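You operate a simulated robot arm through the tools that you are given. There is no shell and no other tool. Be economical: measure what you need, move in short steps, check, and stop when the job is done.

You run a simulated robot arm. Do the job below in one go: nothing can be reset, and whatever is moved stays where it is left.

Task
Take the wooden block on the middle part of the machine bench and put it away on the shelf under the setting bench. Put the pale blue saucer on the middle part of the machine bench. Take the half brick from the right end of the checking bench and leave it on the top deck of the orange cart. Put one of the medium props from the top of the rollers on top of the grey clay block. Press the red roller stop button three times. Fetch the links carton and set it on the rollers at the end stop. Pull the console cupboard door open. The order is free. Set down upright: half brick, medium prop, links carton.

It is judged by the outcome, as a careful person would: the job done as asked, and still so three seconds after it is handed in. It fails if anything else is knocked over, pushed out of place, dropped, spilled or broken.

Robot
A 7-joint arm with a vacuum gripper on a trunk, on a base that drives. Base frame: it is fixed to the floor where the robot stands at the start and does not move with it; the origin is under the middle of the robot, x ahead of it, y to its left, z up; the surface under the hand at the start is at about z = 0.88. Units: m, rad, N and s.
With the tool pointing down near the work surface it reaches from about 0.1 to 0.62 m from the robot's upright axis, wherever it stands. Its first joint turns from -1.204 to 3.002 rad. Places, roughly: console cupboard door [-2.6, 0.2, 0.4]; grey clay block [-4, 4, 0.75]; half brick (7x12x8 cm) [-4, -3.6, 0.9]; links carton [-0.25, 5, 0.25]; medium prop (5x5x8 cm) [-4, 4.4, 0.8]; middle part of the machine bench [0.5, -0.2, 0.9]; pale blue saucer (15x15x4 cm) [0.5, -0.9, 0.9]; red roller stop button [-3.7, 4.7, 0.6]; rollers at the end stop [-4.1, 5.2, 0.8]; shelf under the setting bench [0.5, 1.6, 0.2]; top deck of the orange cart [-6.8, -2.6, 0.7]; wooden block (9x5x5 cm) [0.5, -0.1, 0.9]. Payload 1.06 kg.
Tool frame: the origin (TCP) lies in the middle of the cups' lips, and z points out of the cups. The gripper has 1 cup of 0.024 m across, covering 0.024 by 0.024 m (tool x, y); the bellows give 0.008 m. With the vacuum on, a cup seals on a smooth face that it is pressed against (1 to 4 N); it does not hold porous or soft things. The pull reaches 23 N.
Orientation is that of the tool frame in the base frame, as [roll, pitch, yaw] about the fixed x, y, z axes, in that order (R = Rz(yaw) Ry(pitch) Rx(roll)). With the cups facing straight down, the tool's x points along the base's -x, its y along +y and its z along -z.

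Tools
- The arm moves only by the tool jog_arm. Its argument "increments" is text: rows parted by semicolons, each of 7 numbers parted by spaces: the turn, a rotation vector about the base's x, y, z in units of 120 degrees (1.0 is 120 degrees), then the shift along the base's x, y, z in units of 150 mm (1.0 is 150 mm), then the vacuum: 1 switches it on, 0 off. In form: rx ry rz dx dy dz vac; .... A call has 1 to 20 rows; each row is the pose to reach, as a shift and turn from the pose commanded when the call began. A call with a number of a shift or a turn outside -1 to 1 is refused whole. Each row takes 0.2 s and may step no farther than 0.05 m and 0.15 rad from the row before; otherwise, or with a gripper value out of range, the whole call is refused. A pose out of reach is approached as far as the arm can. The call stops where the force on the tool passes 40 N (or 10 N more than at its start, if that is more) or the arm is blocked; 0.2 s more then pass. The pull builds up within a second once a cup has sealed. Time passes only in rows, and 0.2 s behind the last, so rows that repeat a pose give it time. It gives the time, the measured TCP pose, the force on the tool (base axes) and the pull of the vacuum at its end, in the units of the frame above (readings bear some noise), with the torque about the TCP (base axes, N m) and any sound that the robot's microphone picked up.
- Cameras (640 x 400 px; columns grow to the right, rows downward): "scene" is now at [0.1714, -0.0252, 1.263]; the picture's right is [-0.28, -0.96, 0.00], its down [-0.03, 0.01, -1.00] and it looks along [0.96, -0.28, -0.04] (base axes); focal length 214 px, centre (320, 200). "wrist" rides on the gripper at [0.078, 0.019, -0.096] in the tool frame; the picture's right is [-0.24, 0.97, 0.00], its down [-0.71, -0.17, -0.68] and it looks along [-0.67, -0.16, 0.73] (tool axes); focal length 243 px, centre (320, 200). There is no depth. A picture from a camera that has moved, and an enlarged one, comes with that camera's place and axes in the base frame and with its lens.
- get_image(camera): a new picture of that camera. No time passes.
- lift_body(by): slides the trunk up (or, below 0, down) by that many m; the arm and the scene camera ride with it, the base frame stays. It gives what a move gives, with no picture.
- steer(legs): drives the robot by 1 to 6 legs, each [ahead, left, turn to the left] in m, m and rad, along the robot's own axes; the way and the turn of a leg run together, so that a leg with both is an arc; at most 1.5 m and 3.142 rad a leg. The arm and the cameras ride along, it lands a little off, and it stops where it bumps. It gives what a move gives.
- head_to(pan, tilt): turns the head with the scene camera to pan (to the left, within 1.396 rad either way) and tilt (down, from -0.506 to 1.204), counted from straight ahead of the robot. It gives what a move gives.
- enlarge(camera, box): a new picture of the part [left, top, right, bottom] of that camera's present view, enlarged. No time passes.
- sign_off(): hands the job in; it is judged then, once.

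Go step by step. Nothing tells you exact positions but the pictures and the camera data: compare them with the known pose of the tool, close in by small moves and look again before you grip or let go. The budget is 186 turns and 144 pictures, counting those below and the enlarged ones. Unless the task says otherwise, let go and move clear before handing in, and close with one line.

The tools are called after "Call:" as name(argument=value, ...) on one line, values as JSON. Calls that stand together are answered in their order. jog_arm: Moves the arm, as the interface text tells. Its arguments: {"type":"object","properties":{"increments":{"type":"string"}},"required":["increments"]} The other tools are called the same way: lift_body (by) slides the trunk up or down; steer (legs) drives the base; head_to (pan, tilt) turns the head that bears the scene camera; get_image (camera) takes a picture; enlarge (camera, box) takes an enlarged picture of a part of a camera's view; sign_off () hands the job in.

At the start:

```text
t: 0.0
position: [0.2782, -0.0176, 1.206]
ee_rot: [3.137, -0.008, -3.14]
contact_force: [104.4, -92.9, 7.4]
moment: [9.75, 11.66, 8.11]
pull: 0.0
trunk travel left (down, up): [-0.375, 0.117]
robot x, y, heading: [-0.0009, 0.0002, 0.004]
head pan, tilt: [-0.667, 1.136]
```

scene: 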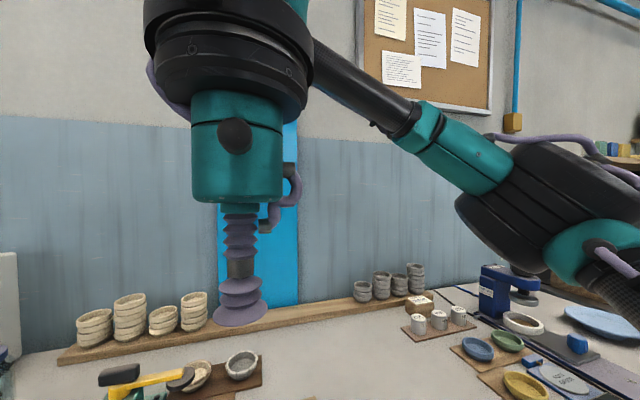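
wrist: 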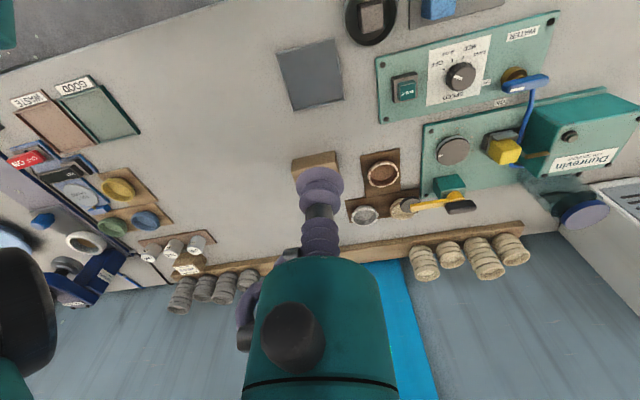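

I see the machine bench with the wooden block near the tool tip. I'll first turn the head down to the work and take a picture to check the camera data.

Call:
head_to(pan=0, tilt=0.7)

Call:
get_image(camera="scene")

Call:
get_image(camera="wrist")

```text
t: 1.0
position: [0.286, -0.0175, 1.2012]
ee_rot: [-3.14, -0.002, 3.112]
contact_force: [90.0, 45.5, -25.8]
moment: [-5.3, 6.6, -6.7]
pull: 0.1
trunk travel left (down, up): [-0.375, 0.117]
robot x, y, heading: [0.0016, 0.0052, 0.001]
head pan, tilt: [0.0, 0.7]
```

```text
141 pictures are left
camera scene: at [0.1769, -0.0058, 1.2517], right [-0.07, -1.0, 0.0], down [-0.16, 0.01, -0.99], along [0.98, -0.07, -0.16], focal length 214 px, centre (320, 200)
```

scene: 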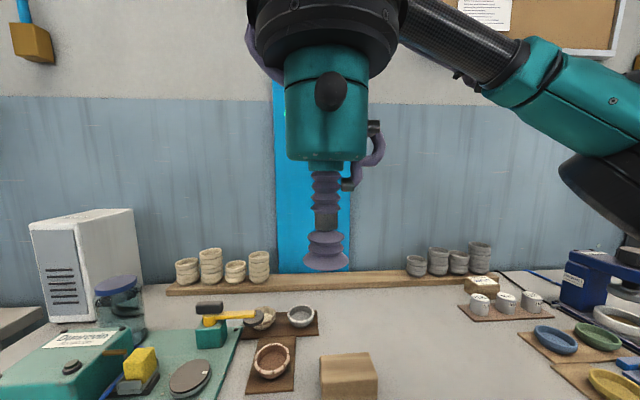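

```text
140 pictures are left
camera wrist: at [0.2079, 0.004, 1.298], right [0.27, 0.96, 0.0], down [0.7, -0.19, 0.68], along [0.66, -0.18, -0.73], focal length 243 px, centre (320, 200)
```

wrist: 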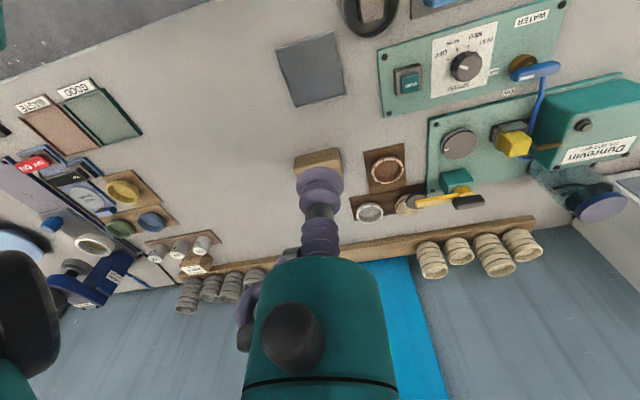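

The head seems not to have settled to the tilt commanded. I'll check it again.

Call:
head_to(pan=0, tilt=0.7)

Call:
get_image(camera="scene")

```text
t: 1.6
position: [0.2854, -0.0186, 1.2027]
ee_rot: [-3.14, -0.003, 3.11]
contact_force: [88.9, 43.6, -27.1]
moment: [-5.02, 6.53, -6.46]
pull: 0.1
trunk travel left (down, up): [-0.375, 0.117]
robot x, y, heading: [-0.0031, 0.0005, 0.002]
head pan, tilt: [0.0, 0.7]
```

```text
139 pictures are left
camera scene: at [0.1769, -0.0055, 1.2517], right [-0.07, -1.0, 0.0], down [-0.16, 0.01, -0.99], along [0.99, -0.07, -0.16], focal length 214 px, centre (320, 200)
```

scene: 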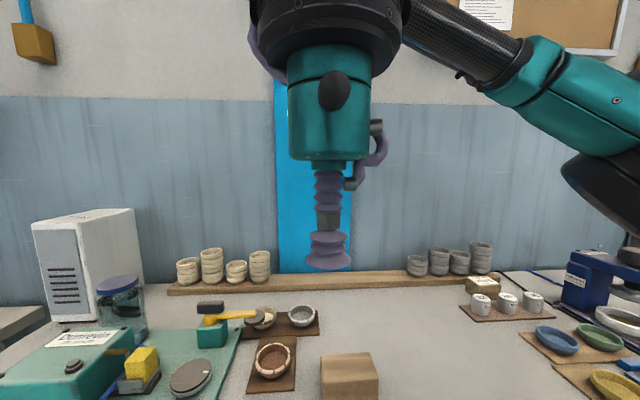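

The steady force shows the head is pressing against the arm. I'll raise the head's gaze and move the arm forward a bit.

Call:
head_to(pan=0, tilt=0.0)

Call:
jog_arm(increments="0 0 0 0.2 0 0 0;0 0 0 0.5 0 0 0;0 0 0 0.8 0 0 0;0 0 0 0.8 0 0 0")

Call:
head_to(pan=0, tilt=0.7)

Call:
get_image(camera="scene")

```text
t: 2.7
position: [0.2779, -0.0187, 1.2072]
ee_rot: [3.138, -0.005, -3.132]
contact_force: [0.6, -0.4, -0.1]
moment: [-0.03, -0.03, 0.01]
pull: 0.1
trunk travel left (down, up): [-0.375, 0.117]
robot x, y, heading: [-0.0001, -0.0006, 0.002]
head pan, tilt: [0.0, 0.0]
```

```text
t: 3.7
position: [0.3994, -0.0177, 1.2064]
ee_rot: [3.136, -0.006, -3.139]
contact_force: [0.5, 0.1, 0.3]
moment: [-0.01, 0.02, -0.02]
pull: 0.1
trunk travel left (down, up): [-0.375, 0.117]
robot x, y, heading: [0.0009, -0.0005, -0.0]
head pan, tilt: [0.0, 0.0]
```

```text
t: 4.8
position: [0.3991, -0.0176, 1.2065]
ee_rot: [3.139, -0.006, -3.141]
contact_force: [0.0, -0.4, -0.7]
moment: [-0.02, 0.01, 0.02]
pull: 0.1
trunk travel left (down, up): [-0.375, 0.117]
robot x, y, heading: [0.0012, 0.0001, -0.006]
head pan, tilt: [0.0, 0.7]
```

```text
138 pictures are left
camera scene: at [0.1692, 0.0007, 1.2025], right [0.0, -1.0, 0.0], down [-0.64, 0.0, -0.77], along [0.77, 0.0, -0.64], focal length 214 px, centre (320, 200)
```

scene: 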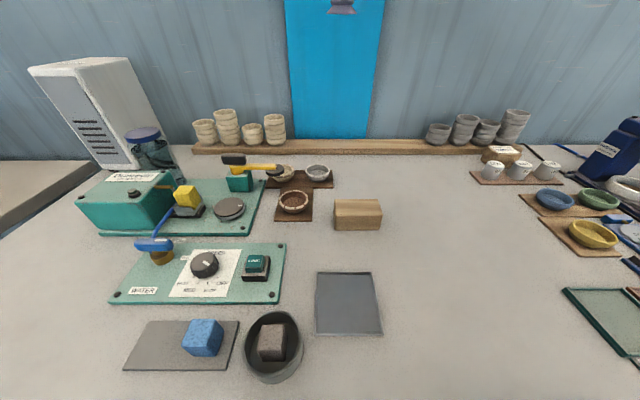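

The block's top is at about (0.476, -0.071, 0.93). I'll go above it and check with the wrist camera.

Call:
jog_arm(increments="0 0 0 0.25 -0.17 -0.05 0;0 0 0 0.5 -0.35 -0.15 0;0 0 0 0.513 -0.355 -0.45 0;0 0 0 0.513 -0.355 -0.75 0;0 0 0 0.513 -0.355 -1 0;0 0 0 0.513 -0.355 -1 0")

Call:
get_image(camera="scene")

Call:
get_image(camera="wrist")

```text
t: 6.2
position: [0.476, -0.0746, 1.0549]
ee_rot: [3.136, -0.006, -3.14]
contact_force: [0.5, 0.7, -0.1]
moment: [-0.01, 0.01, 0.04]
pull: 0.1
trunk travel left (down, up): [-0.375, 0.117]
robot x, y, heading: [0.0024, -0.0028, 0.001]
head pan, tilt: [0.0, 0.7]
```

```text
137 pictures are left
camera scene: at [0.1692, 0.0007, 1.2025], right [0.0, -1.0, 0.0], down [-0.64, 0.0, -0.77], along [0.77, 0.0, -0.64], focal length 214 px, centre (320, 200)
```

scene: 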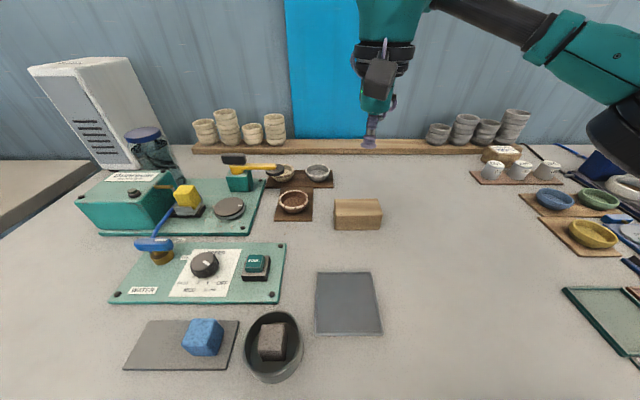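

```text
136 pictures are left
camera wrist: at [0.3977, -0.0565, 1.1514], right [0.23, 0.97, 0.0], down [0.71, -0.17, 0.68], along [0.66, -0.16, -0.73], focal length 243 px, centre (320, 200)
```

wrist: 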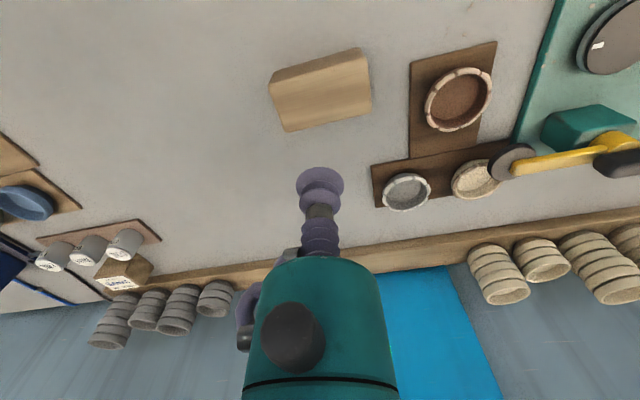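

Block centre at about (0.477, -0.073). The TCP is above it, so I'll descend with the vacuum on.

Call:
jog_arm(increments="0 0 0 0 0 -0.3 1;0 0 0 0 0 -0.6 1;0 0 0 0 0 -0.75 1;0 0 0 0 0 -0.8 1;0 0 0 0 0 -0.83 1;0 0 0 0 0 -0.85 1;0 0 0 0 0 -0.85 1;0 0 0 0 0 -0.85 1")

```text
t: 8.0
position: [0.4753, -0.0727, 0.9286]
ee_rot: [3.136, -0.008, -3.14]
contact_force: [-0.7, -0.8, 0.9]
moment: [0.0, 0.03, 0.01]
pull: 0.0
trunk travel left (down, up): [-0.375, 0.117]
robot x, y, heading: [0.002, 0.0002, -0.001]
head pan, tilt: [0.0, 0.7]
```

Call:
jog_arm(increments="0 0 0 0 0 -0.015 1;0 0 0 0 0 -0.03 1;0 0 0 0 0 -0.03 1;0 0 0 0 0 -0.03 1;0 0 0 0 0 -0.03 1")

```text
t: 9.2
position: [0.4753, -0.0723, 0.924]
ee_rot: [3.138, -0.005, -3.14]
contact_force: [-2.1, -1.7, 8.4]
moment: [-0.05, -0.06, 0.03]
pull: 22.5
trunk travel left (down, up): [-0.375, 0.117]
robot x, y, heading: [-0.0022, -0.0023, -0.0]
head pan, tilt: [0.0, 0.7]
```

Sealed. I'll lift and draw in, then look to the left toward the setting bench.

Call:
jog_arm(increments="0 0 0 0 0 0.25 1;0 0 0 0 0 0.55 1;0 0 0 -0.2 0 0.8 1;0 0 0 -0.5 0.1 0.9 1;0 0 0 -0.7 0.2 1 1;0 0 0 -0.7 0.2 1 1")

Call:
head_to(pan=1.3, tilt=0.5)

Call:
get_image(camera="scene")

```text
t: 10.6
position: [0.3715, -0.0417, 1.0732]
ee_rot: [3.136, -0.007, -3.14]
contact_force: [0.2, 0.2, -1.7]
moment: [0.0, 0.0, -0.01]
pull: 22.8
trunk travel left (down, up): [-0.375, 0.117]
robot x, y, heading: [0.0023, 0.0002, 0.003]
head pan, tilt: [0.0, 0.7]
```

```text
t: 12.1
position: [0.3722, -0.0422, 1.0729]
ee_rot: [3.136, -0.005, 3.141]
contact_force: [-0.1, 0.5, -0.4]
moment: [-0.03, 0.02, 0.0]
pull: 23.2
trunk travel left (down, up): [-0.375, 0.117]
robot x, y, heading: [0.0011, -0.0003, 0.0]
head pan, tilt: [1.3, 0.499]
```

```text
135 pictures are left
camera scene: at [0.1087, 0.0884, 1.2201], right [0.96, -0.27, 0.0], down [-0.13, -0.46, -0.88], along [0.24, 0.85, -0.48], focal length 214 px, centre (320, 200)
```

scene: 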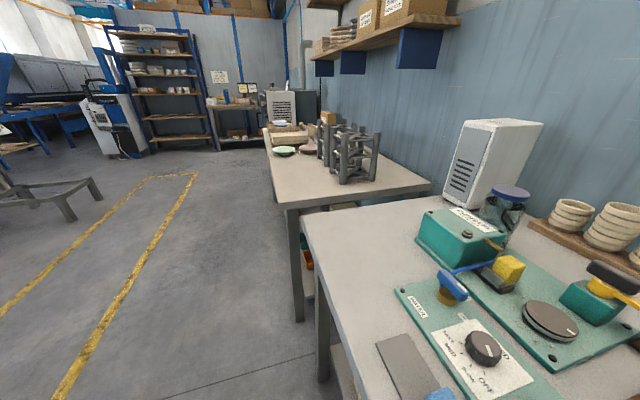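

The setting bench is next on the left. I'll back off, drive left, and look at its shelf.

Call:
steer(legs=[[-0.5, 0, 0], [0, 1.45, 0]])

Call:
head_to(pan=0, tilt=0.8)

Call:
get_image(camera="scene")

Call:
get_image(camera="wrist")

```text
t: 27.9
position: [-0.1332, 1.4501, 1.0728]
ee_rot: [3.136, -0.006, 3.141]
contact_force: [-0.5, 0.3, -1.6]
moment: [0.01, 0.02, -0.03]
pull: 23.6
trunk travel left (down, up): [-0.375, 0.117]
robot x, y, heading: [-0.5056, 1.4915, -0.003]
head pan, tilt: [1.3, 0.499]
```

```text
t: 29.3
position: [-0.1323, 1.4503, 1.0715]
ee_rot: [3.137, -0.006, 3.141]
contact_force: [0.8, -0.2, -2.0]
moment: [0.01, -0.01, -0.03]
pull: 22.5
trunk travel left (down, up): [-0.375, 0.117]
robot x, y, heading: [-0.5015, 1.493, -0.001]
head pan, tilt: [0.0, 0.799]
```

```text
134 pictures are left
camera scene: at [-0.3401, 1.4937, 1.1942], right [0.0, -1.0, 0.0], down [-0.72, 0.0, -0.7], along [0.7, 0.0, -0.72], focal length 214 px, centre (320, 200)
```

scene: 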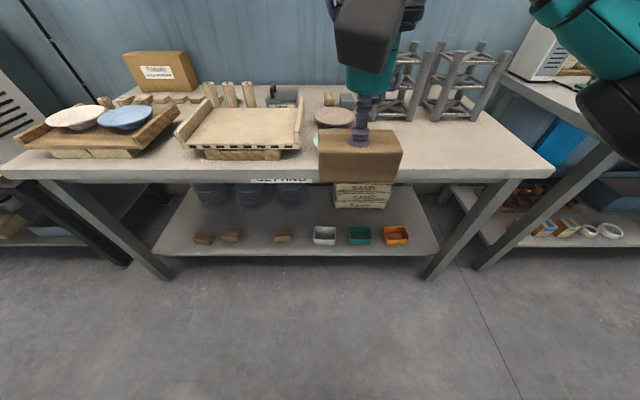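

```text
133 pictures are left
camera wrist: at [-0.2108, 1.4688, 1.1698], right [0.24, 0.97, 0.0], down [0.71, -0.18, 0.68], along [0.66, -0.16, -0.73], focal length 243 px, centre (320, 200)
```

wrist: 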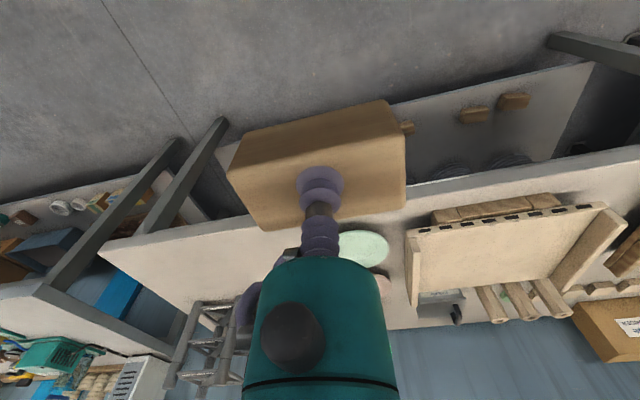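

The block is held in front of the setting bench, and the shelf is free between the small wooden pieces and the bins. I'll lower the trunk and look under the bench.

Call:
lift_body(by=-0.37)

Call:
head_to(pan=0, tilt=0.5)

Call:
get_image(camera="scene")

```text
t: 32.9
position: [-0.133, 1.451, 0.7032]
ee_rot: [3.136, -0.006, 3.139]
contact_force: [-0.4, 0.0, -1.5]
moment: [-0.02, 0.03, 0.0]
pull: 23.3
trunk travel left (down, up): [-0.005, 0.487]
robot x, y, heading: [-0.5059, 1.4946, -0.005]
head pan, tilt: [0.0, 0.799]
```

```text
t: 33.7
position: [-0.133, 1.4505, 0.7035]
ee_rot: [3.135, -0.009, 3.141]
contact_force: [-0.7, 0.0, -0.9]
moment: [-0.01, 0.03, -0.02]
pull: 22.9
trunk travel left (down, up): [-0.005, 0.487]
robot x, y, heading: [-0.5077, 1.4933, -0.0]
head pan, tilt: [0.0, 0.499]
```

```text
132 pictures are left
camera scene: at [-0.2249, 1.4933, 0.8425], right [0.0, -1.0, 0.0], down [-0.48, 0.0, -0.88], along [0.88, 0.0, -0.48], focal length 214 px, centre (320, 200)
```

scene: 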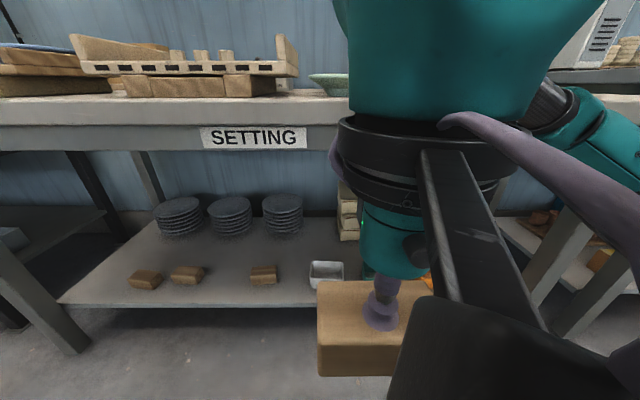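

Bench edge at x≈0.154 (top z≈0.82); shelf at z≈0.20, front edge x≈0.22. There is a gap on the shelf at y≈1.84; I'll align with it, lower the arm and then turn the tool forward.

Call:
steer(legs=[[-0.15, 0, 0], [0, 0.37, 0]])

Call:
jog_arm(increments="0 0 0 0.2 0 -0.25 1;0 0 0 0.4 0 -0.5 1;0 0 0 0.5 0 -0.8 1;0 0 0 0.5 0 -1 1;0 0 0 0.5 0 -1 1")

Call:
get_image(camera="scene")

```text
t: 38.4
position: [-0.28, 1.8223, 0.7033]
ee_rot: [3.137, -0.007, -3.133]
contact_force: [1.0, -0.3, -1.0]
moment: [0.02, -0.03, -0.01]
pull: 22.9
trunk travel left (down, up): [-0.005, 0.487]
robot x, y, heading: [-0.6523, 1.8594, 0.008]
head pan, tilt: [0.0, 0.499]
```

```text
t: 39.6
position: [-0.2054, 1.8202, 0.5526]
ee_rot: [3.137, -0.008, -3.132]
contact_force: [0.4, -0.3, -2.2]
moment: [-0.03, 0.04, 0.01]
pull: 23.1
trunk travel left (down, up): [-0.005, 0.487]
robot x, y, heading: [-0.649, 1.8632, 0.011]
head pan, tilt: [0.0, 0.499]
```

```text
131 pictures are left
camera scene: at [-0.372, 1.8638, 0.8426], right [0.01, -1.0, 0.0], down [-0.48, 0.0, -0.88], along [0.88, 0.01, -0.48], focal length 214 px, centre (320, 200)
```

scene: 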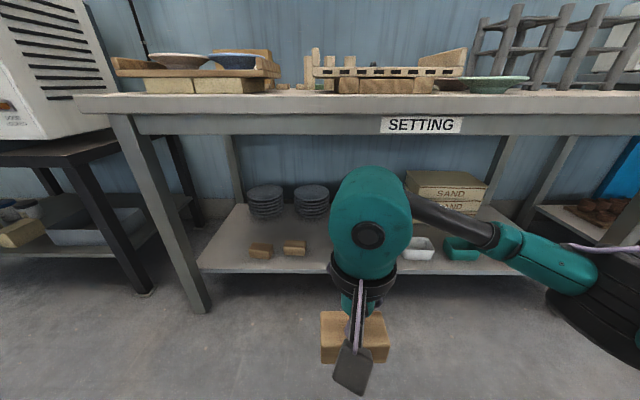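

I'll turn the tool to point forward while moving forward and down in the open space ahead of the bench.

Call:
jog_arm(increments="0 -0.0625 0 0.1 0 -0.05 1;0 -0.125 0 0.2 0 -0.1 1;0 -0.1875 0 0.3 0 -0.2 1;0 -0.25 0 0.4 0 -0.3 1;0 -0.3125 0 0.5 0 -0.4 1;0 -0.375 0 0.6 0 -0.5 1;0 -0.4375 0 0.7 0 -0.6 1;0 -0.5 0 0.8 0 -0.6 1;0 -0.5625 0 0.9 0 -0.6 1;0 -0.625 0 1 0 -0.6 1;0 -0.6875 0 1 0 -0.6 1;0 -0.75 0 1 0 -0.6 1;0 -0.75 0 1 0 -0.6 1")

Call:
get_image(camera="scene")

```text
t: 42.4
position: [-0.0596, 1.835, 0.4739]
ee_rot: [-2.194, 1.559, -2.192]
contact_force: [-0.4, 0.1, -1.4]
moment: [-0.02, 0.05, 0.01]
pull: 23.5
out of reach, approached as far as the arm can: row 12, 13
trunk travel left (down, up): [-0.005, 0.487]
robot x, y, heading: [-0.6525, 1.8645, 0.007]
head pan, tilt: [0.0, 0.499]
```

```text
130 pictures are left
camera scene: at [-0.372, 1.8638, 0.8426], right [0.01, -1.0, 0.0], down [-0.48, 0.0, -0.88], along [0.88, 0.01, -0.48], focal length 214 px, centre (320, 200)
```

scene: 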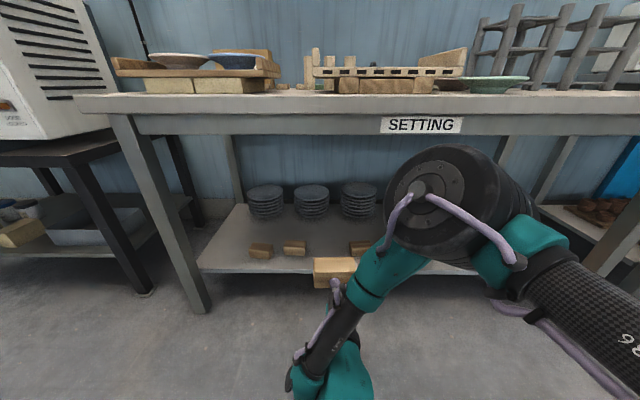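

The tool is now horizontal. I'll lower it toward shelf height, still in front of the shelf.

Call:
jog_arm(increments="0 0 0 0 0 -0.25 1;0 0 0 0 0 -0.5 1;0 0 0 0 0 -0.75 1;0 0 0 0 0 -1 1;0 0 0 0 0 -1 1;0 0 0 0 0 -1 1")

Call:
get_image(camera="scene")

```text
t: 43.8
position: [-0.0778, 1.885, 0.4187]
ee_rot: [-2.349, 1.557, -2.348]
contact_force: [0.2, 0.6, -1.2]
moment: [0.01, 0.05, 0.01]
pull: 23.1
out of reach, approached as far as the arm can: row 1, 2, 3, 4, 5, 6
trunk travel left (down, up): [-0.005, 0.487]
robot x, y, heading: [-0.6523, 1.8599, 0.011]
head pan, tilt: [0.0, 0.499]
```

```text
129 pictures are left
camera scene: at [-0.3719, 1.8638, 0.8426], right [0.01, -1.0, 0.0], down [-0.48, 0.0, -0.88], along [0.88, 0.01, -0.48], focal length 214 px, centre (320, 200)
```

scene: 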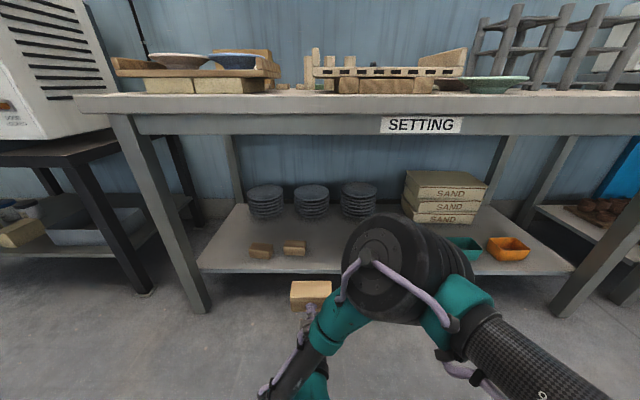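

The horizontal tool runs out of reach at this height. I'll turn the tool back down and see how low it reaches in that pose.

Call:
jog_arm(increments="0 0 0 0 0 0.33 1;0 0 0 0 0 0.66 1;0 0 0 0 0 1 1;0 0 0 0 0 1 1;0 0.0625 0 0 0 1 1;0 0.125 0 0 0 1 1;0 0.1875 0 0 0 1 1;0 0.25 0 0 0 1 1;0 0.3125 0 0 0 1 1;0 0.375 0 0 0 1 1;0 0.4375 0 0 0 1 1;0 0.5 0 0 0 1 1;0 0.5625 0 0 0 1 1;0 0.625 0 0 0 1 1;0 0.6875 0 0 0 1 1;0 0.75 0 0 0 1 1;0 0.75 0 0 0 1 1")

Call:
jog_arm(increments="0 0 0 0 0 -0.33 1;0 0 0 0 0 -0.66 1;0 0 0 0 0 -0.99 1;0 0 0 0 0 -1 1")

Call:
get_image(camera="scene")

```text
refused: row 3 steps farther than a row can; nothing moved
```

```text
t: 44.8
position: [-0.0931, 1.9192, 0.3946]
ee_rot: [-2.361, 1.555, -2.361]
contact_force: [-0.6, 0.2, -1.2]
moment: [-0.02, 0.04, -0.01]
pull: 22.7
out of reach, approached as far as the arm can: row 1, 2, 3, 4
trunk travel left (down, up): [-0.005, 0.487]
robot x, y, heading: [-0.6517, 1.8598, 0.008]
head pan, tilt: [0.0, 0.499]
```

```text
128 pictures are left
camera scene: at [-0.3719, 1.8638, 0.8426], right [0.01, -1.0, 0.0], down [-0.48, 0.0, -0.88], along [0.88, 0.01, -0.48], focal length 214 px, centre (320, 200)
```

scene: 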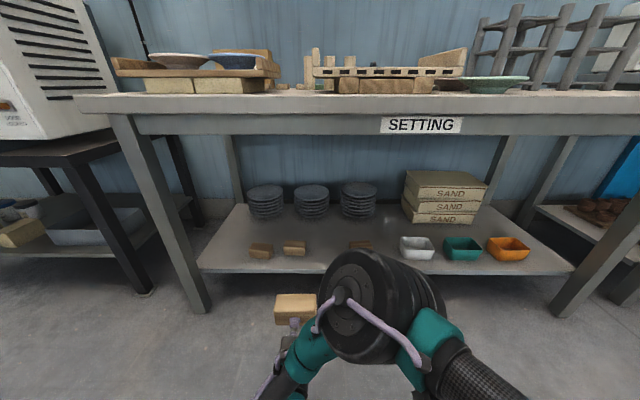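

My first call was refused for a step size, so the second only went lower. I'll raise, then turn the tool back.

Call:
jog_arm(increments="0 0 0 0 0 0.3 1;0 0 0 0 0 0.6 1;0 0 0 0 0 0.9 1;0 0 0 0 0 1 1;0 0 0 0 0 1 1")

Call:
jog_arm(increments="0 0 0 0 0 0.3 1;0 0 0 0 0 0.6 1;0 0 0 0 0 0.9 1;0 0 0 0 0 1 1;0 0.0625 0 0 0 1 1;0 0.125 0 0 0 1 1;0 0.1875 0 0 0 1 1;0 0.25 0 0 0 1 1;0 0.25 0 0 0 1 1")

```text
t: 46.0
position: [-0.0939, 1.9225, 0.5431]
ee_rot: [-2.17, 1.558, -2.164]
contact_force: [0.1, 0.1, -1.2]
moment: [0.01, 0.02, -0.01]
pull: 23.2
trunk travel left (down, up): [-0.005, 0.487]
robot x, y, heading: [-0.652, 1.8621, 0.008]
head pan, tilt: [0.0, 0.499]
```

```text
t: 48.0
position: [-0.0932, 1.9254, 0.6894]
ee_rot: [-3.131, 1.038, -3.12]
contact_force: [-0.8, 1.6, 0.0]
moment: [0.02, -0.01, 0.01]
pull: 23.2
trunk travel left (down, up): [-0.005, 0.487]
robot x, y, heading: [-0.6498, 1.8605, 0.007]
head pan, tilt: [0.0, 0.499]
```

Baseline resets to the reached pose, good. I'll finish turning the tool down and lower it in front of the bench.

Call:
jog_arm(increments="0 0.0625 0 0 0 0 1;0 0.125 0 0 0 0 1;0 0.1875 0 0 0 0 1;0 0.25 0 0 0 0 1;0 0.3125 0 0 -0.1 -0.2 1;0 0.375 0 0 -0.2 -0.4 1;0 0.4375 0 0 -0.3 -0.6 1;0 0.4964 0 0 -0.4 -0.8 1;0 0.4964 0 0 -0.5 -1 1;0 0.4964 0 0 -0.5 -1 1")

Call:
jog_arm(increments="0 0 0 0 0 -0.3 1;0 0 0 0 0 -0.6 1;0 0 0 0 0 -0.9 1;0 0 0 0 0 -1 1;0 0 0 0 0 -1 1")

Call:
get_image(camera="scene")

```text
t: 50.2
position: [-0.0926, 1.85, 0.5383]
ee_rot: [3.137, 0.001, -3.131]
contact_force: [0.3, 0.5, -1.4]
moment: [-0.01, 0.02, 0.0]
pull: 22.5
trunk travel left (down, up): [-0.005, 0.487]
robot x, y, heading: [-0.6531, 1.8633, 0.004]
head pan, tilt: [0.0, 0.499]
```

```text
t: 51.4
position: [-0.0934, 1.8503, 0.3843]
ee_rot: [3.136, 0.0, -3.132]
contact_force: [0.7, -1.0, -0.7]
moment: [0.04, 0.03, -0.01]
pull: 22.8
trunk travel left (down, up): [-0.005, 0.487]
robot x, y, heading: [-0.6516, 1.8588, 0.01]
head pan, tilt: [0.0, 0.499]
```

```text
127 pictures are left
camera scene: at [-0.3719, 1.8638, 0.8426], right [0.01, -1.0, 0.0], down [-0.48, 0.0, -0.88], along [0.88, 0.01, -0.48], focal length 214 px, centre (320, 200)
```

scene: 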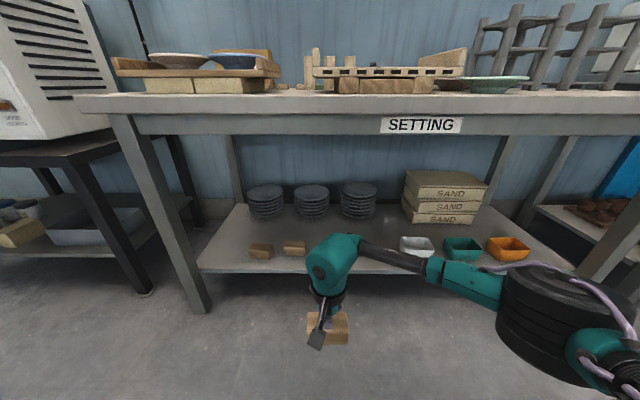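

Tool-down works low: the forearm lies near z≈0.58, below the bench apron (≈0.73). I'll lower a bit more and then drive in slowly with checks.

Call:
jog_arm(increments="0 0 0 0 0 -0.2 1;0 0 0 0 0 -0.42 1;0 0 0 0 0 -0.42 1")

Call:
steer(legs=[[0.2, 0, 0]])

Call:
get_image(camera="scene")

Call:
get_image(camera="wrist")

```text
t: 52.2
position: [-0.092, 1.8489, 0.3253]
ee_rot: [3.138, -0.001, -3.132]
contact_force: [-0.2, 0.9, -0.6]
moment: [0.03, 0.05, -0.02]
pull: 23.1
trunk travel left (down, up): [-0.005, 0.487]
robot x, y, heading: [-0.6517, 1.8609, 0.008]
head pan, tilt: [0.0, 0.499]
```

```text
t: 53.8
position: [0.0986, 1.8458, 0.3252]
ee_rot: [3.137, 0.0, -3.14]
contact_force: [-0.2, -0.3, -1.4]
moment: [-0.01, 0.0, -0.01]
pull: 23.2
trunk travel left (down, up): [-0.005, 0.487]
robot x, y, heading: [-0.4629, 1.8587, 0.007]
head pan, tilt: [0.0, 0.499]
```

```text
126 pictures are left
camera scene: at [-0.1802, 1.8621, 0.8426], right [0.0, -1.0, 0.0], down [-0.48, 0.0, -0.88], along [0.88, 0.0, -0.48], focal length 214 px, centre (320, 200)
```

scene: 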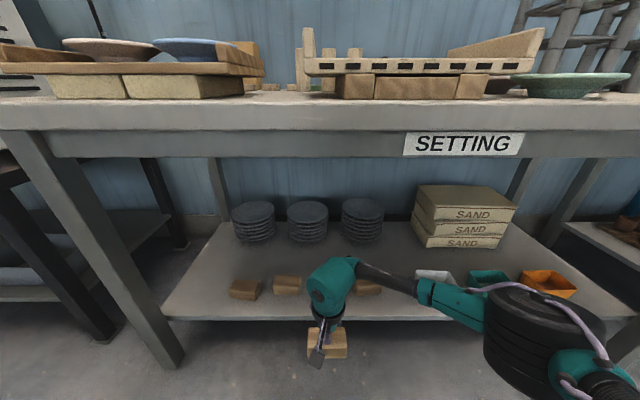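

```text
125 pictures are left
camera wrist: at [0.0206, 1.8636, 0.4224], right [0.23, 0.97, 0.01], down [0.71, -0.17, 0.68], along [0.67, -0.16, -0.73], focal length 243 px, centre (320, 200)
```

wrist: 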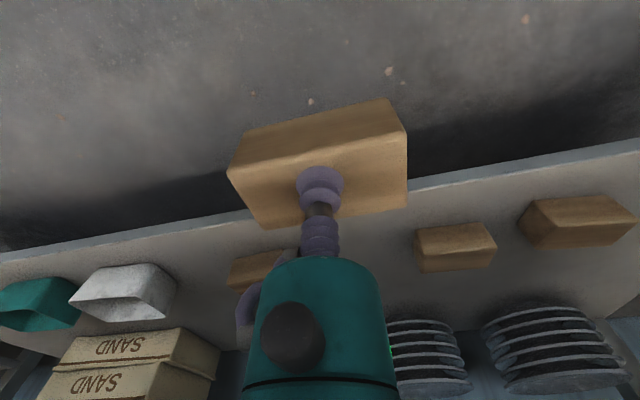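

The gap between the small pieces is centred at y≈1.837, x≈0.30. I'll drive in the rest and check.

Call:
steer(legs=[[0.2, 0, 0]])

Call:
get_image(camera="scene")

Call:
get_image(camera="wrist")

```text
t: 55.4
position: [0.2932, 1.8417, 0.3253]
ee_rot: [3.137, -0.001, 3.135]
contact_force: [0.5, -0.6, -1.1]
moment: [0.01, 0.02, 0.01]
pull: 23.1
trunk travel left (down, up): [-0.005, 0.487]
robot x, y, heading: [-0.2681, 1.8594, -0.004]
head pan, tilt: [0.0, 0.499]
```

```text
124 pictures are left
camera scene: at [0.0142, 1.8595, 0.8426], right [-0.01, -1.0, 0.0], down [-0.48, 0.0, -0.88], along [0.88, -0.01, -0.48], focal length 214 px, centre (320, 200)
```

scene: 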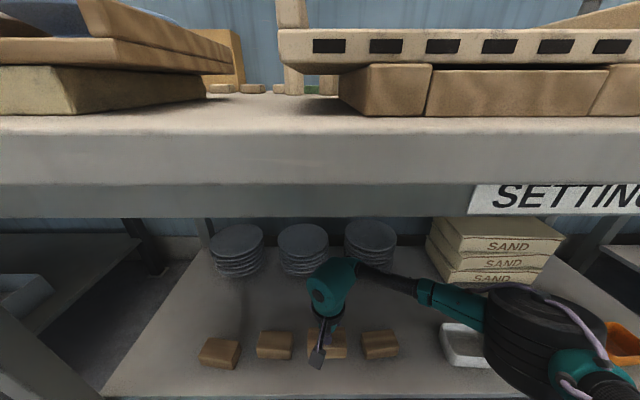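

```text
123 pictures are left
camera wrist: at [0.215, 1.8595, 0.4224], right [0.24, 0.97, 0.01], down [0.71, -0.18, 0.68], along [0.67, -0.16, -0.73], focal length 243 px, centre (320, 200)
```

wrist: 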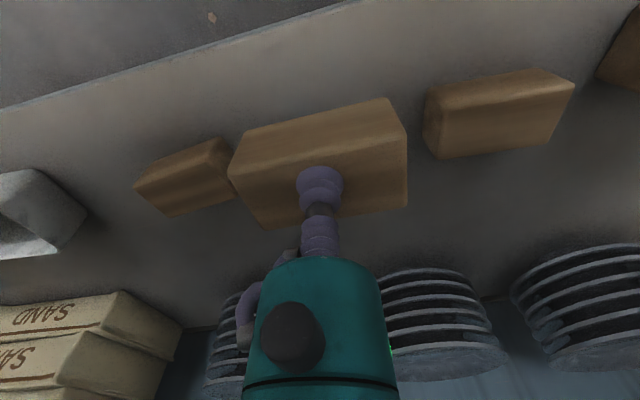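

Well aligned. I'll shift 1 cm right and descend in small steps until contact.

Call:
jog_arm(increments="0 0 0 0.06 -0.06 -0.15 1;0 0 0 0.06 -0.06 -0.3 1;0 0 0 0.06 -0.06 -0.38 1;0 0 0 0.06 -0.06 -0.41 1;0 0 0 0.06 -0.06 -0.44 1;0 0 0 0.06 -0.06 -0.44 1")

Call:
get_image(camera="scene")

```text
t: 56.8
position: [0.3022, 1.8314, 0.2603]
ee_rot: [3.139, -0.001, 3.136]
contact_force: [-0.7, 0.1, -1.3]
moment: [-0.01, 0.01, 0.0]
pull: 22.9
trunk travel left (down, up): [-0.005, 0.487]
robot x, y, heading: [-0.266, 1.8602, -0.007]
head pan, tilt: [0.0, 0.499]
```

```text
122 pictures are left
camera scene: at [0.0143, 1.8595, 0.8426], right [-0.01, -1.0, 0.0], down [-0.48, 0.0, -0.88], along [0.88, -0.01, -0.48], focal length 214 px, centre (320, 200)
```

scene: 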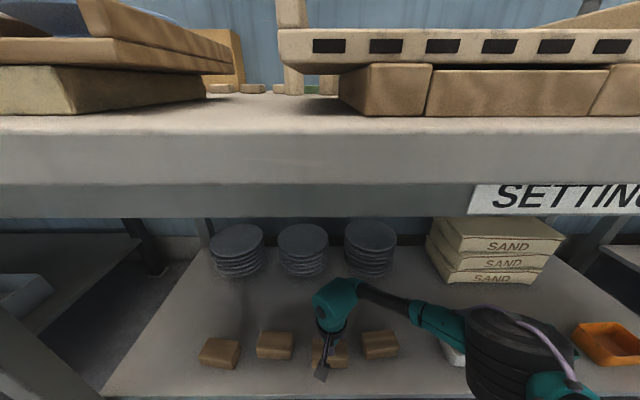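

Still in the air. Down further in 2–3 mm steps.

Call:
jog_arm(increments="0 0 0 0 0 -0.02 1;0 0 0 0 0 -0.04 1;0 0 0 0 0 -0.055 1;0 0 0 0 0 -0.07 1;0 0 0 0 0 -0.07 1")

```text
t: 58.0
position: [0.3022, 1.8331, 0.2492]
ee_rot: [3.136, -0.001, 3.137]
contact_force: [0.2, 0.3, -0.4]
moment: [0.02, 0.01, -0.01]
pull: 23.1
trunk travel left (down, up): [-0.005, 0.487]
robot x, y, heading: [-0.266, 1.8633, -0.005]
head pan, tilt: [0.0, 0.499]
```

Call:
jog_arm(increments="0 0 0 0 0 -0.013 1;0 0 0 0 0 -0.026 1;0 0 0 0 0 -0.04 1;0 0 0 0 0 -0.04 1")

```text
t: 59.0
position: [0.3026, 1.8325, 0.2443]
ee_rot: [3.135, 0.001, 3.136]
contact_force: [-2.1, -1.3, 14.0]
moment: [-0.05, -0.03, -0.07]
pull: 22.7
trunk travel left (down, up): [-0.005, 0.487]
robot x, y, heading: [-0.2667, 1.8581, -0.006]
head pan, tilt: [0.0, 0.499]
```

Contact. I'll release, wait for the vacuum to vent, and rise.

Call:
jog_arm(increments="0 0 0 0 0 0.01 0;0 0 0 0 0 0.02 0;0 0 0 0 0 0.02 0;0 0 0 0 0 0.02 0;0 0 0 0 0 0.04 0;0 0 0 0 0 0.1 0;0 0 0 0 0 0.25 0;0 0 0 0 0 0.5 0;0 0 0 0 0 0.5 0")

Call:
get_image(camera="wrist")

```text
t: 61.0
position: [0.3015, 1.831, 0.3205]
ee_rot: [3.137, -0.001, 3.136]
contact_force: [0.3, 0.0, 0.6]
moment: [-0.02, -0.04, 0.01]
pull: 0.1
trunk travel left (down, up): [-0.005, 0.487]
robot x, y, heading: [-0.2628, 1.8615, -0.007]
head pan, tilt: [0.0, 0.499]
```

```text
121 pictures are left
camera wrist: at [0.2229, 1.8502, 0.417], right [0.24, 0.97, 0.01], down [0.71, -0.18, 0.68], along [0.67, -0.16, -0.73], focal length 243 px, centre (320, 200)
```

wrist: 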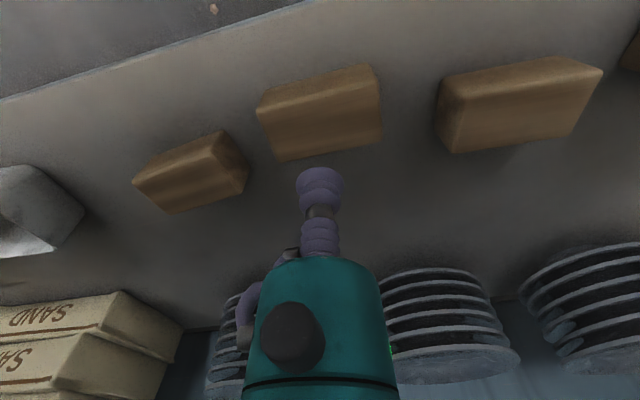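

Block stands on the shelf. I'll back out, raise the trunk, and drive right to the saucer at the right part of the machine bench.

Call:
steer(legs=[[-0.45, 0, 0], [0, -1.35, 0], [0, -1.35, 0]])

Call:
lift_body(by=0.37)

Call:
jog_arm(increments="0 0 0 -0.1 0 0.3 0;0 0 0 -0.2 0 0.6 0;0 0 0 -0.3 0 0.9 0;0 0 0 -0.4 0 1 0")

Call:
jog_arm(increments="0 0 0 -0.1 0 0.3 0;0 0 0 -0.2 0 0.6 0;0 0 0 -0.3 0 0.9 0;0 0 0 -0.4 0 1 0")

Call:
get_image(camera="scene")

```text
t: 86.9
position: [-0.134, -0.837, 0.3211]
ee_rot: [3.136, 0.0, -3.115]
contact_force: [-0.1, 1.5, 0.2]
moment: [0.02, 0.0, 0.01]
pull: 0.0
trunk travel left (down, up): [-0.005, 0.487]
robot x, y, heading: [-0.7018, -0.8276, 0.029]
head pan, tilt: [0.0, 0.499]
```

```text
t: 90.4
position: [-0.1336, -0.838, 0.6902]
ee_rot: [3.136, -0.001, -3.113]
contact_force: [-0.2, -0.4, 0.7]
moment: [0.01, 0.01, 0.01]
pull: 0.0
trunk travel left (down, up): [-0.375, 0.117]
robot x, y, heading: [-0.7007, -0.827, 0.024]
head pan, tilt: [0.0, 0.499]
```

```text
t: 91.4
position: [-0.1944, -0.8391, 0.8429]
ee_rot: [3.136, 0.0, -3.114]
contact_force: [0.1, -0.5, 0.4]
moment: [-0.04, 0.0, -0.01]
pull: 0.1
trunk travel left (down, up): [-0.375, 0.117]
robot x, y, heading: [-0.6976, -0.8303, 0.026]
head pan, tilt: [0.0, 0.499]
```

```text
t: 92.4
position: [-0.2531, -0.8383, 0.9924]
ee_rot: [3.137, -0.001, -3.114]
contact_force: [0.1, 0.1, 0.1]
moment: [-0.01, -0.02, 0.0]
pull: 0.0
trunk travel left (down, up): [-0.375, 0.117]
robot x, y, heading: [-0.7031, -0.8273, 0.026]
head pan, tilt: [0.0, 0.499]
```

```text
120 pictures are left
camera scene: at [-0.5266, -0.8227, 1.2202], right [0.03, -1.0, 0.0], down [-0.48, -0.01, -0.88], along [0.88, 0.02, -0.48], focal length 214 px, centre (320, 200)
```

scene: 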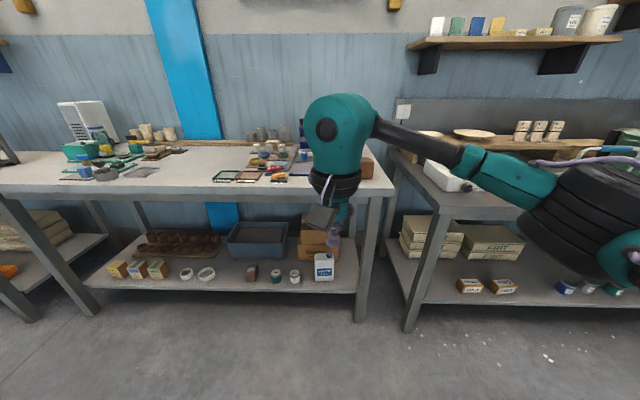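

I'll raise the arm, turn its heading straight and drive to the bench.

Call:
jog_arm(increments="0 0 0 0 0 0.3 0;0 0 0 0 0 0.6 0;0 0 0 0 0 0.9 0;0 0 0 0 0 1 0")

Call:
steer(legs=[[0.6, 0, -0.026]])

Call:
head_to(pan=0, tilt=0.75)

Call:
get_image(camera="scene")

Call:
get_image(camera="wrist")

```text
t: 93.4
position: [-0.2535, -0.8366, 1.1399]
ee_rot: [3.138, 0.001, -3.113]
contact_force: [0.6, -0.1, -0.4]
moment: [-0.01, 0.03, 0.02]
pull: 0.0
trunk travel left (down, up): [-0.375, 0.117]
robot x, y, heading: [-0.7044, -0.8263, 0.03]
head pan, tilt: [0.0, 0.499]
```

```text
t: 96.8
position: [0.3274, -0.827, 1.1413]
ee_rot: [3.137, 0.001, -3.123]
contact_force: [-0.2, 0.1, -0.1]
moment: [-0.01, 0.04, 0.01]
pull: 0.0
trunk travel left (down, up): [-0.375, 0.117]
robot x, y, heading: [-0.1181, -0.8129, 0.017]
head pan, tilt: [0.0, 0.499]
```

```text
t: 97.5
position: [0.3285, -0.8277, 1.14]
ee_rot: [3.136, -0.002, -3.122]
contact_force: [-0.4, -0.9, 0.2]
moment: [-0.02, -0.02, 0.0]
pull: 0.0
trunk travel left (down, up): [-0.375, 0.117]
robot x, y, heading: [-0.1205, -0.8145, 0.019]
head pan, tilt: [0.0, 0.75]
```

```text
119 pictures are left
camera scene: at [0.0468, -0.8115, 1.1982], right [0.02, -1.0, 0.0], down [-0.68, -0.01, -0.73], along [0.73, 0.01, -0.68], focal length 214 px, centre (320, 200)
```

scene: 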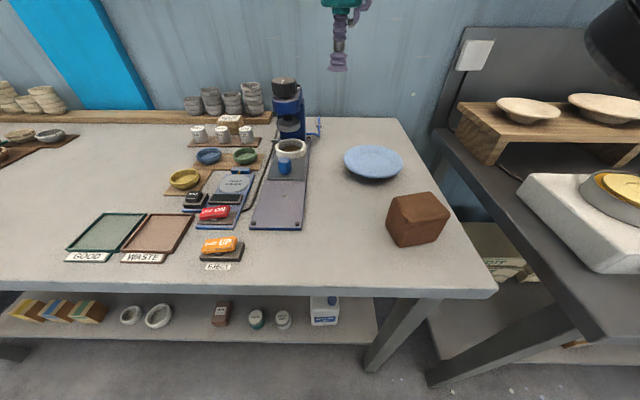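

```text
118 pictures are left
camera wrist: at [0.2491, -0.8108, 1.2371], right [0.22, 0.98, 0.01], down [0.71, -0.16, 0.68], along [0.67, -0.14, -0.73], focal length 243 px, centre (320, 200)
```

wrist: 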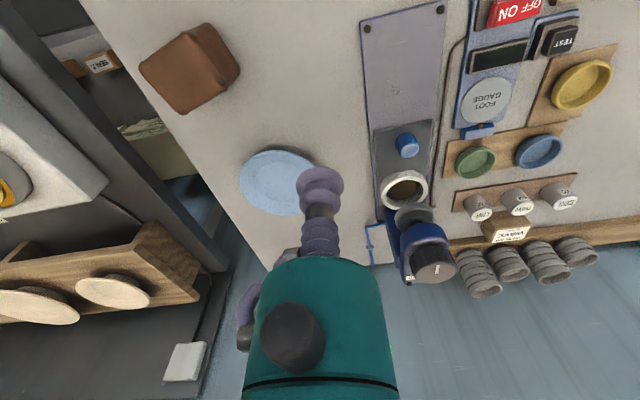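

Saucer at about (0.51, -0.94). I'll look at it closely to see its shape.

Call:
enlarge(camera="scene", box=[320, 120, 440, 200])

Call:
enlarge(camera="wrist", box=[220, 130, 340, 230])

```text
5.00 times, centred on (380, 160) of scene
camera zoom: at [0.0468, -0.8115, 1.1982], right [0.02, -1.0, 0.0], down [-0.68, -0.01, -0.73], along [0.73, 0.01, -0.68], focal length 1072 px, centre (20, 400)
```

zoom: 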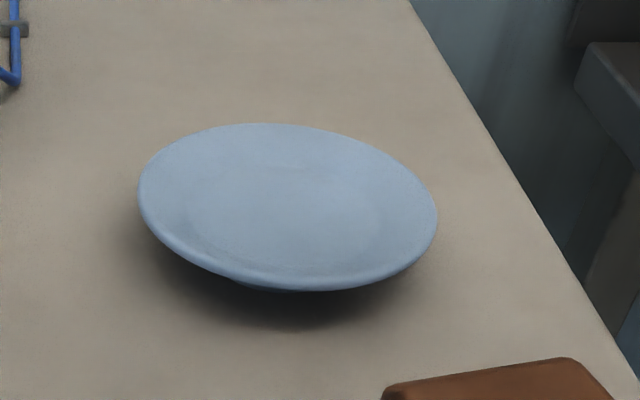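

```text
4.00 times, centred on (280, 180) of wrist
camera zoom: at [0.2491, -0.8108, 1.2371], right [0.22, 0.98, 0.01], down [0.71, -0.16, 0.68], along [0.67, -0.14, -0.73], focal length 970 px, centre (480, 280)
```

zoom: 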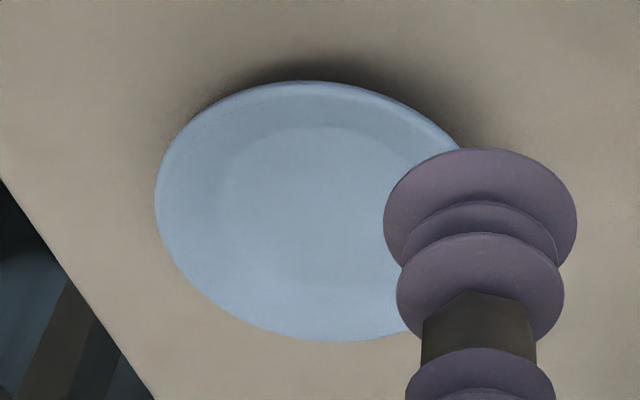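

Saucer centre ≈ (0.49, -0.934). I'll drive 0.1 m closer and position over it.

Call:
steer(legs=[[0.1, -0.1, -0.017]])

Call:
get_image(camera="wrist")

```text
t: 99.1
position: [0.432, -0.9337, 1.141]
ee_rot: [3.135, 0.0, -3.135]
contact_force: [-0.2, 0.4, 0.1]
moment: [0.06, -0.02, -0.01]
pull: 0.0
trunk travel left (down, up): [-0.375, 0.117]
robot x, y, heading: [-0.0166, -0.9147, 0.004]
head pan, tilt: [0.0, 0.75]
```

```text
115 pictures are left
camera wrist: at [0.3533, -0.9162, 1.237], right [0.23, 0.97, 0.01], down [0.71, -0.17, 0.68], along [0.67, -0.15, -0.73], focal length 243 px, centre (320, 200)
```

wrist: 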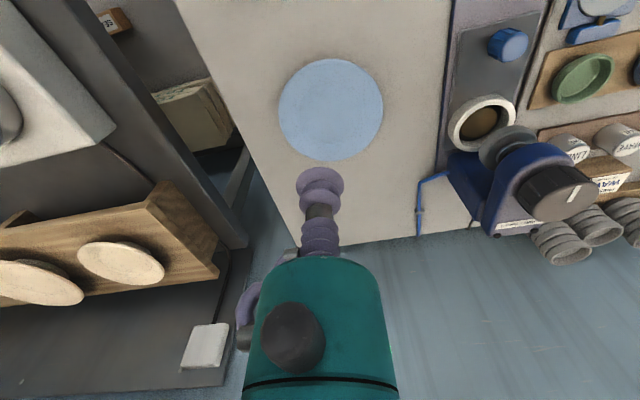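

Centre confirmed at (0.489, -0.931). Moving above it and down.

Call:
jog_arm(increments="0 0 0 0.2 0.02 -0.2 0;0 0 0 0.38 0.02 -0.4 0;0 0 0 0.38 0.02 -0.7 0;0 0 0 0.38 0.02 -1 0;0 0 0 0.38 0.02 -1 0")

Call:
get_image(camera="wrist")

```text
t: 100.3
position: [0.4875, -0.9299, 0.9898]
ee_rot: [3.136, 0.0, -3.137]
contact_force: [-0.6, 0.2, 0.1]
moment: [-0.02, -0.01, 0.03]
pull: 0.0
trunk travel left (down, up): [-0.375, 0.117]
robot x, y, heading: [-0.0185, -0.9158, 0.004]
head pan, tilt: [0.0, 0.75]
```

```text
114 pictures are left
camera wrist: at [0.4094, -0.9111, 1.0868], right [0.23, 0.97, 0.01], down [0.71, -0.17, 0.68], along [0.67, -0.15, -0.73], focal length 243 px, centre (320, 200)
```

wrist: 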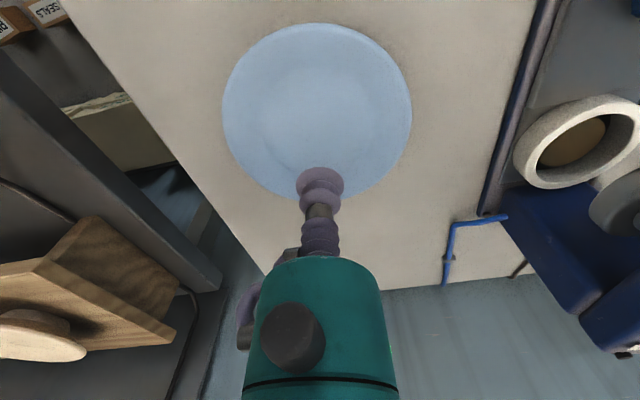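

Aligned. Descend with vacuum on, slowly at the end.

Call:
jog_arm(increments="0 0 0 -0.03 0 -0.25 1;0 0 0 -0.03 0 -0.45 1;0 0 0 -0.03 0 -0.5 1;0 0 0 -0.03 0 -0.52 1;0 0 0 -0.03 0 -0.54 1;0 0 0 -0.03 0 -0.56 1;0 0 0 -0.03 0 -0.58 1;0 0 0 -0.03 0 -0.58 1")

```text
t: 102.1
position: [0.4828, -0.93, 0.9042]
ee_rot: [3.134, 0.002, -3.134]
contact_force: [0.1, 2.9, 6.3]
moment: [-0.09, -0.04, 0.01]
pull: 23.4
trunk travel left (down, up): [-0.375, 0.117]
robot x, y, heading: [-0.0136, -0.914, 0.004]
head pan, tilt: [0.0, 0.75]
```

Sealed. Lift, back off, drive left and approach the middle of the bench.

Call:
jog_arm(increments="0 0 0 0 0 0.1 1;0 0 0 0 0 0.25 1;0 0 0 0 0 0.5 1;0 0 0 0 0 0.8 1;0 0 0 0 0 1 1;0 0 0 0 0 1 1")

Call:
steer(legs=[[-0.42, 0, -0.004], [0, 0.72, 0]])

Call:
get_image(camera="scene")

```text
t: 103.5
position: [0.4838, -0.9325, 1.054]
ee_rot: [3.137, 0.0, -3.133]
contact_force: [-0.2, -0.3, -2.1]
moment: [0.01, 0.05, -0.01]
pull: 22.6
trunk travel left (down, up): [-0.375, 0.117]
robot x, y, heading: [-0.0181, -0.9157, 0.003]
head pan, tilt: [0.0, 0.75]
```

```text
t: 112.6
position: [0.0468, -0.1927, 1.0545]
ee_rot: [3.138, 0.0, -3.134]
contact_force: [0.4, 0.1, -1.5]
moment: [0.01, 0.0, 0.05]
pull: 23.0
trunk travel left (down, up): [-0.375, 0.117]
robot x, y, heading: [-0.4549, -0.174, 0.009]
head pan, tilt: [0.0, 0.75]
```

```text
113 pictures are left
camera scene: at [-0.2871, -0.1758, 1.1982], right [0.01, -1.0, 0.0], down [-0.68, 0.0, -0.73], along [0.73, 0.0, -0.68], focal length 214 px, centre (320, 200)
```

scene: 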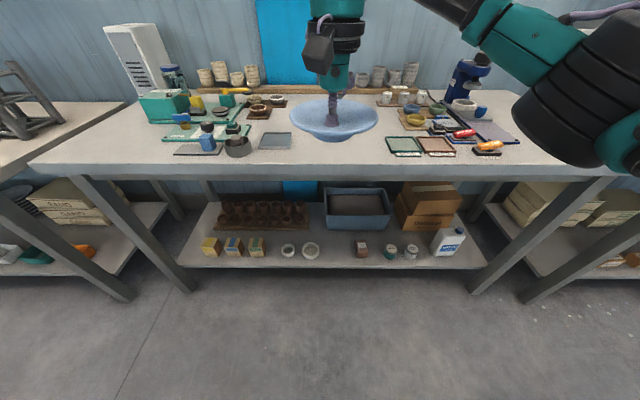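

The area is clear. Driving forward 0.4 m.

Call:
steer(legs=[[0.4, -0.02, 0]])

Call:
get_image(camera="scene")

Call:
get_image(camera="wrist")

```text
t: 115.2
position: [0.451, -0.2202, 1.0543]
ee_rot: [3.136, 0.001, 3.137]
contact_force: [-0.7, -0.2, -1.9]
moment: [-0.01, 0.04, 0.0]
pull: 23.1
trunk travel left (down, up): [-0.375, 0.117]
robot x, y, heading: [-0.0462, -0.1979, -0.005]
head pan, tilt: [0.0, 0.75]
```

```text
112 pictures are left
camera scene: at [0.1183, -0.1987, 1.1981], right [-0.01, -1.0, 0.0], down [-0.68, 0.0, -0.73], along [0.73, 0.0, -0.68], focal length 214 px, centre (320, 200)
```

scene: 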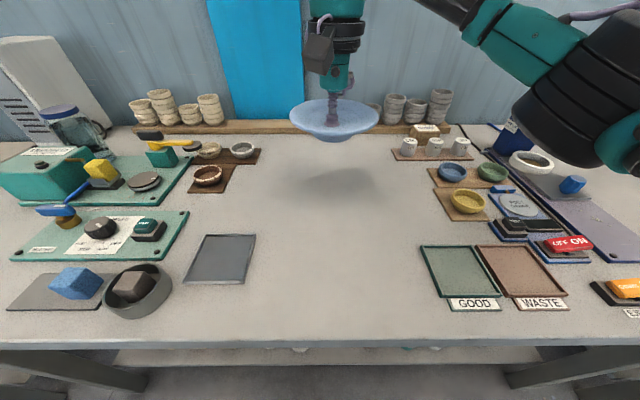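

```text
111 pictures are left
camera wrist: at [0.373, -0.2017, 1.1505], right [0.24, 0.97, 0.01], down [0.71, -0.18, 0.68], along [0.67, -0.16, -0.73], focal length 243 px, centre (320, 200)
```

wrist: 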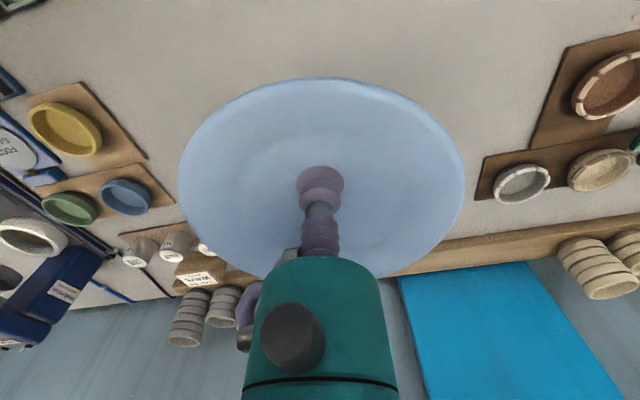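

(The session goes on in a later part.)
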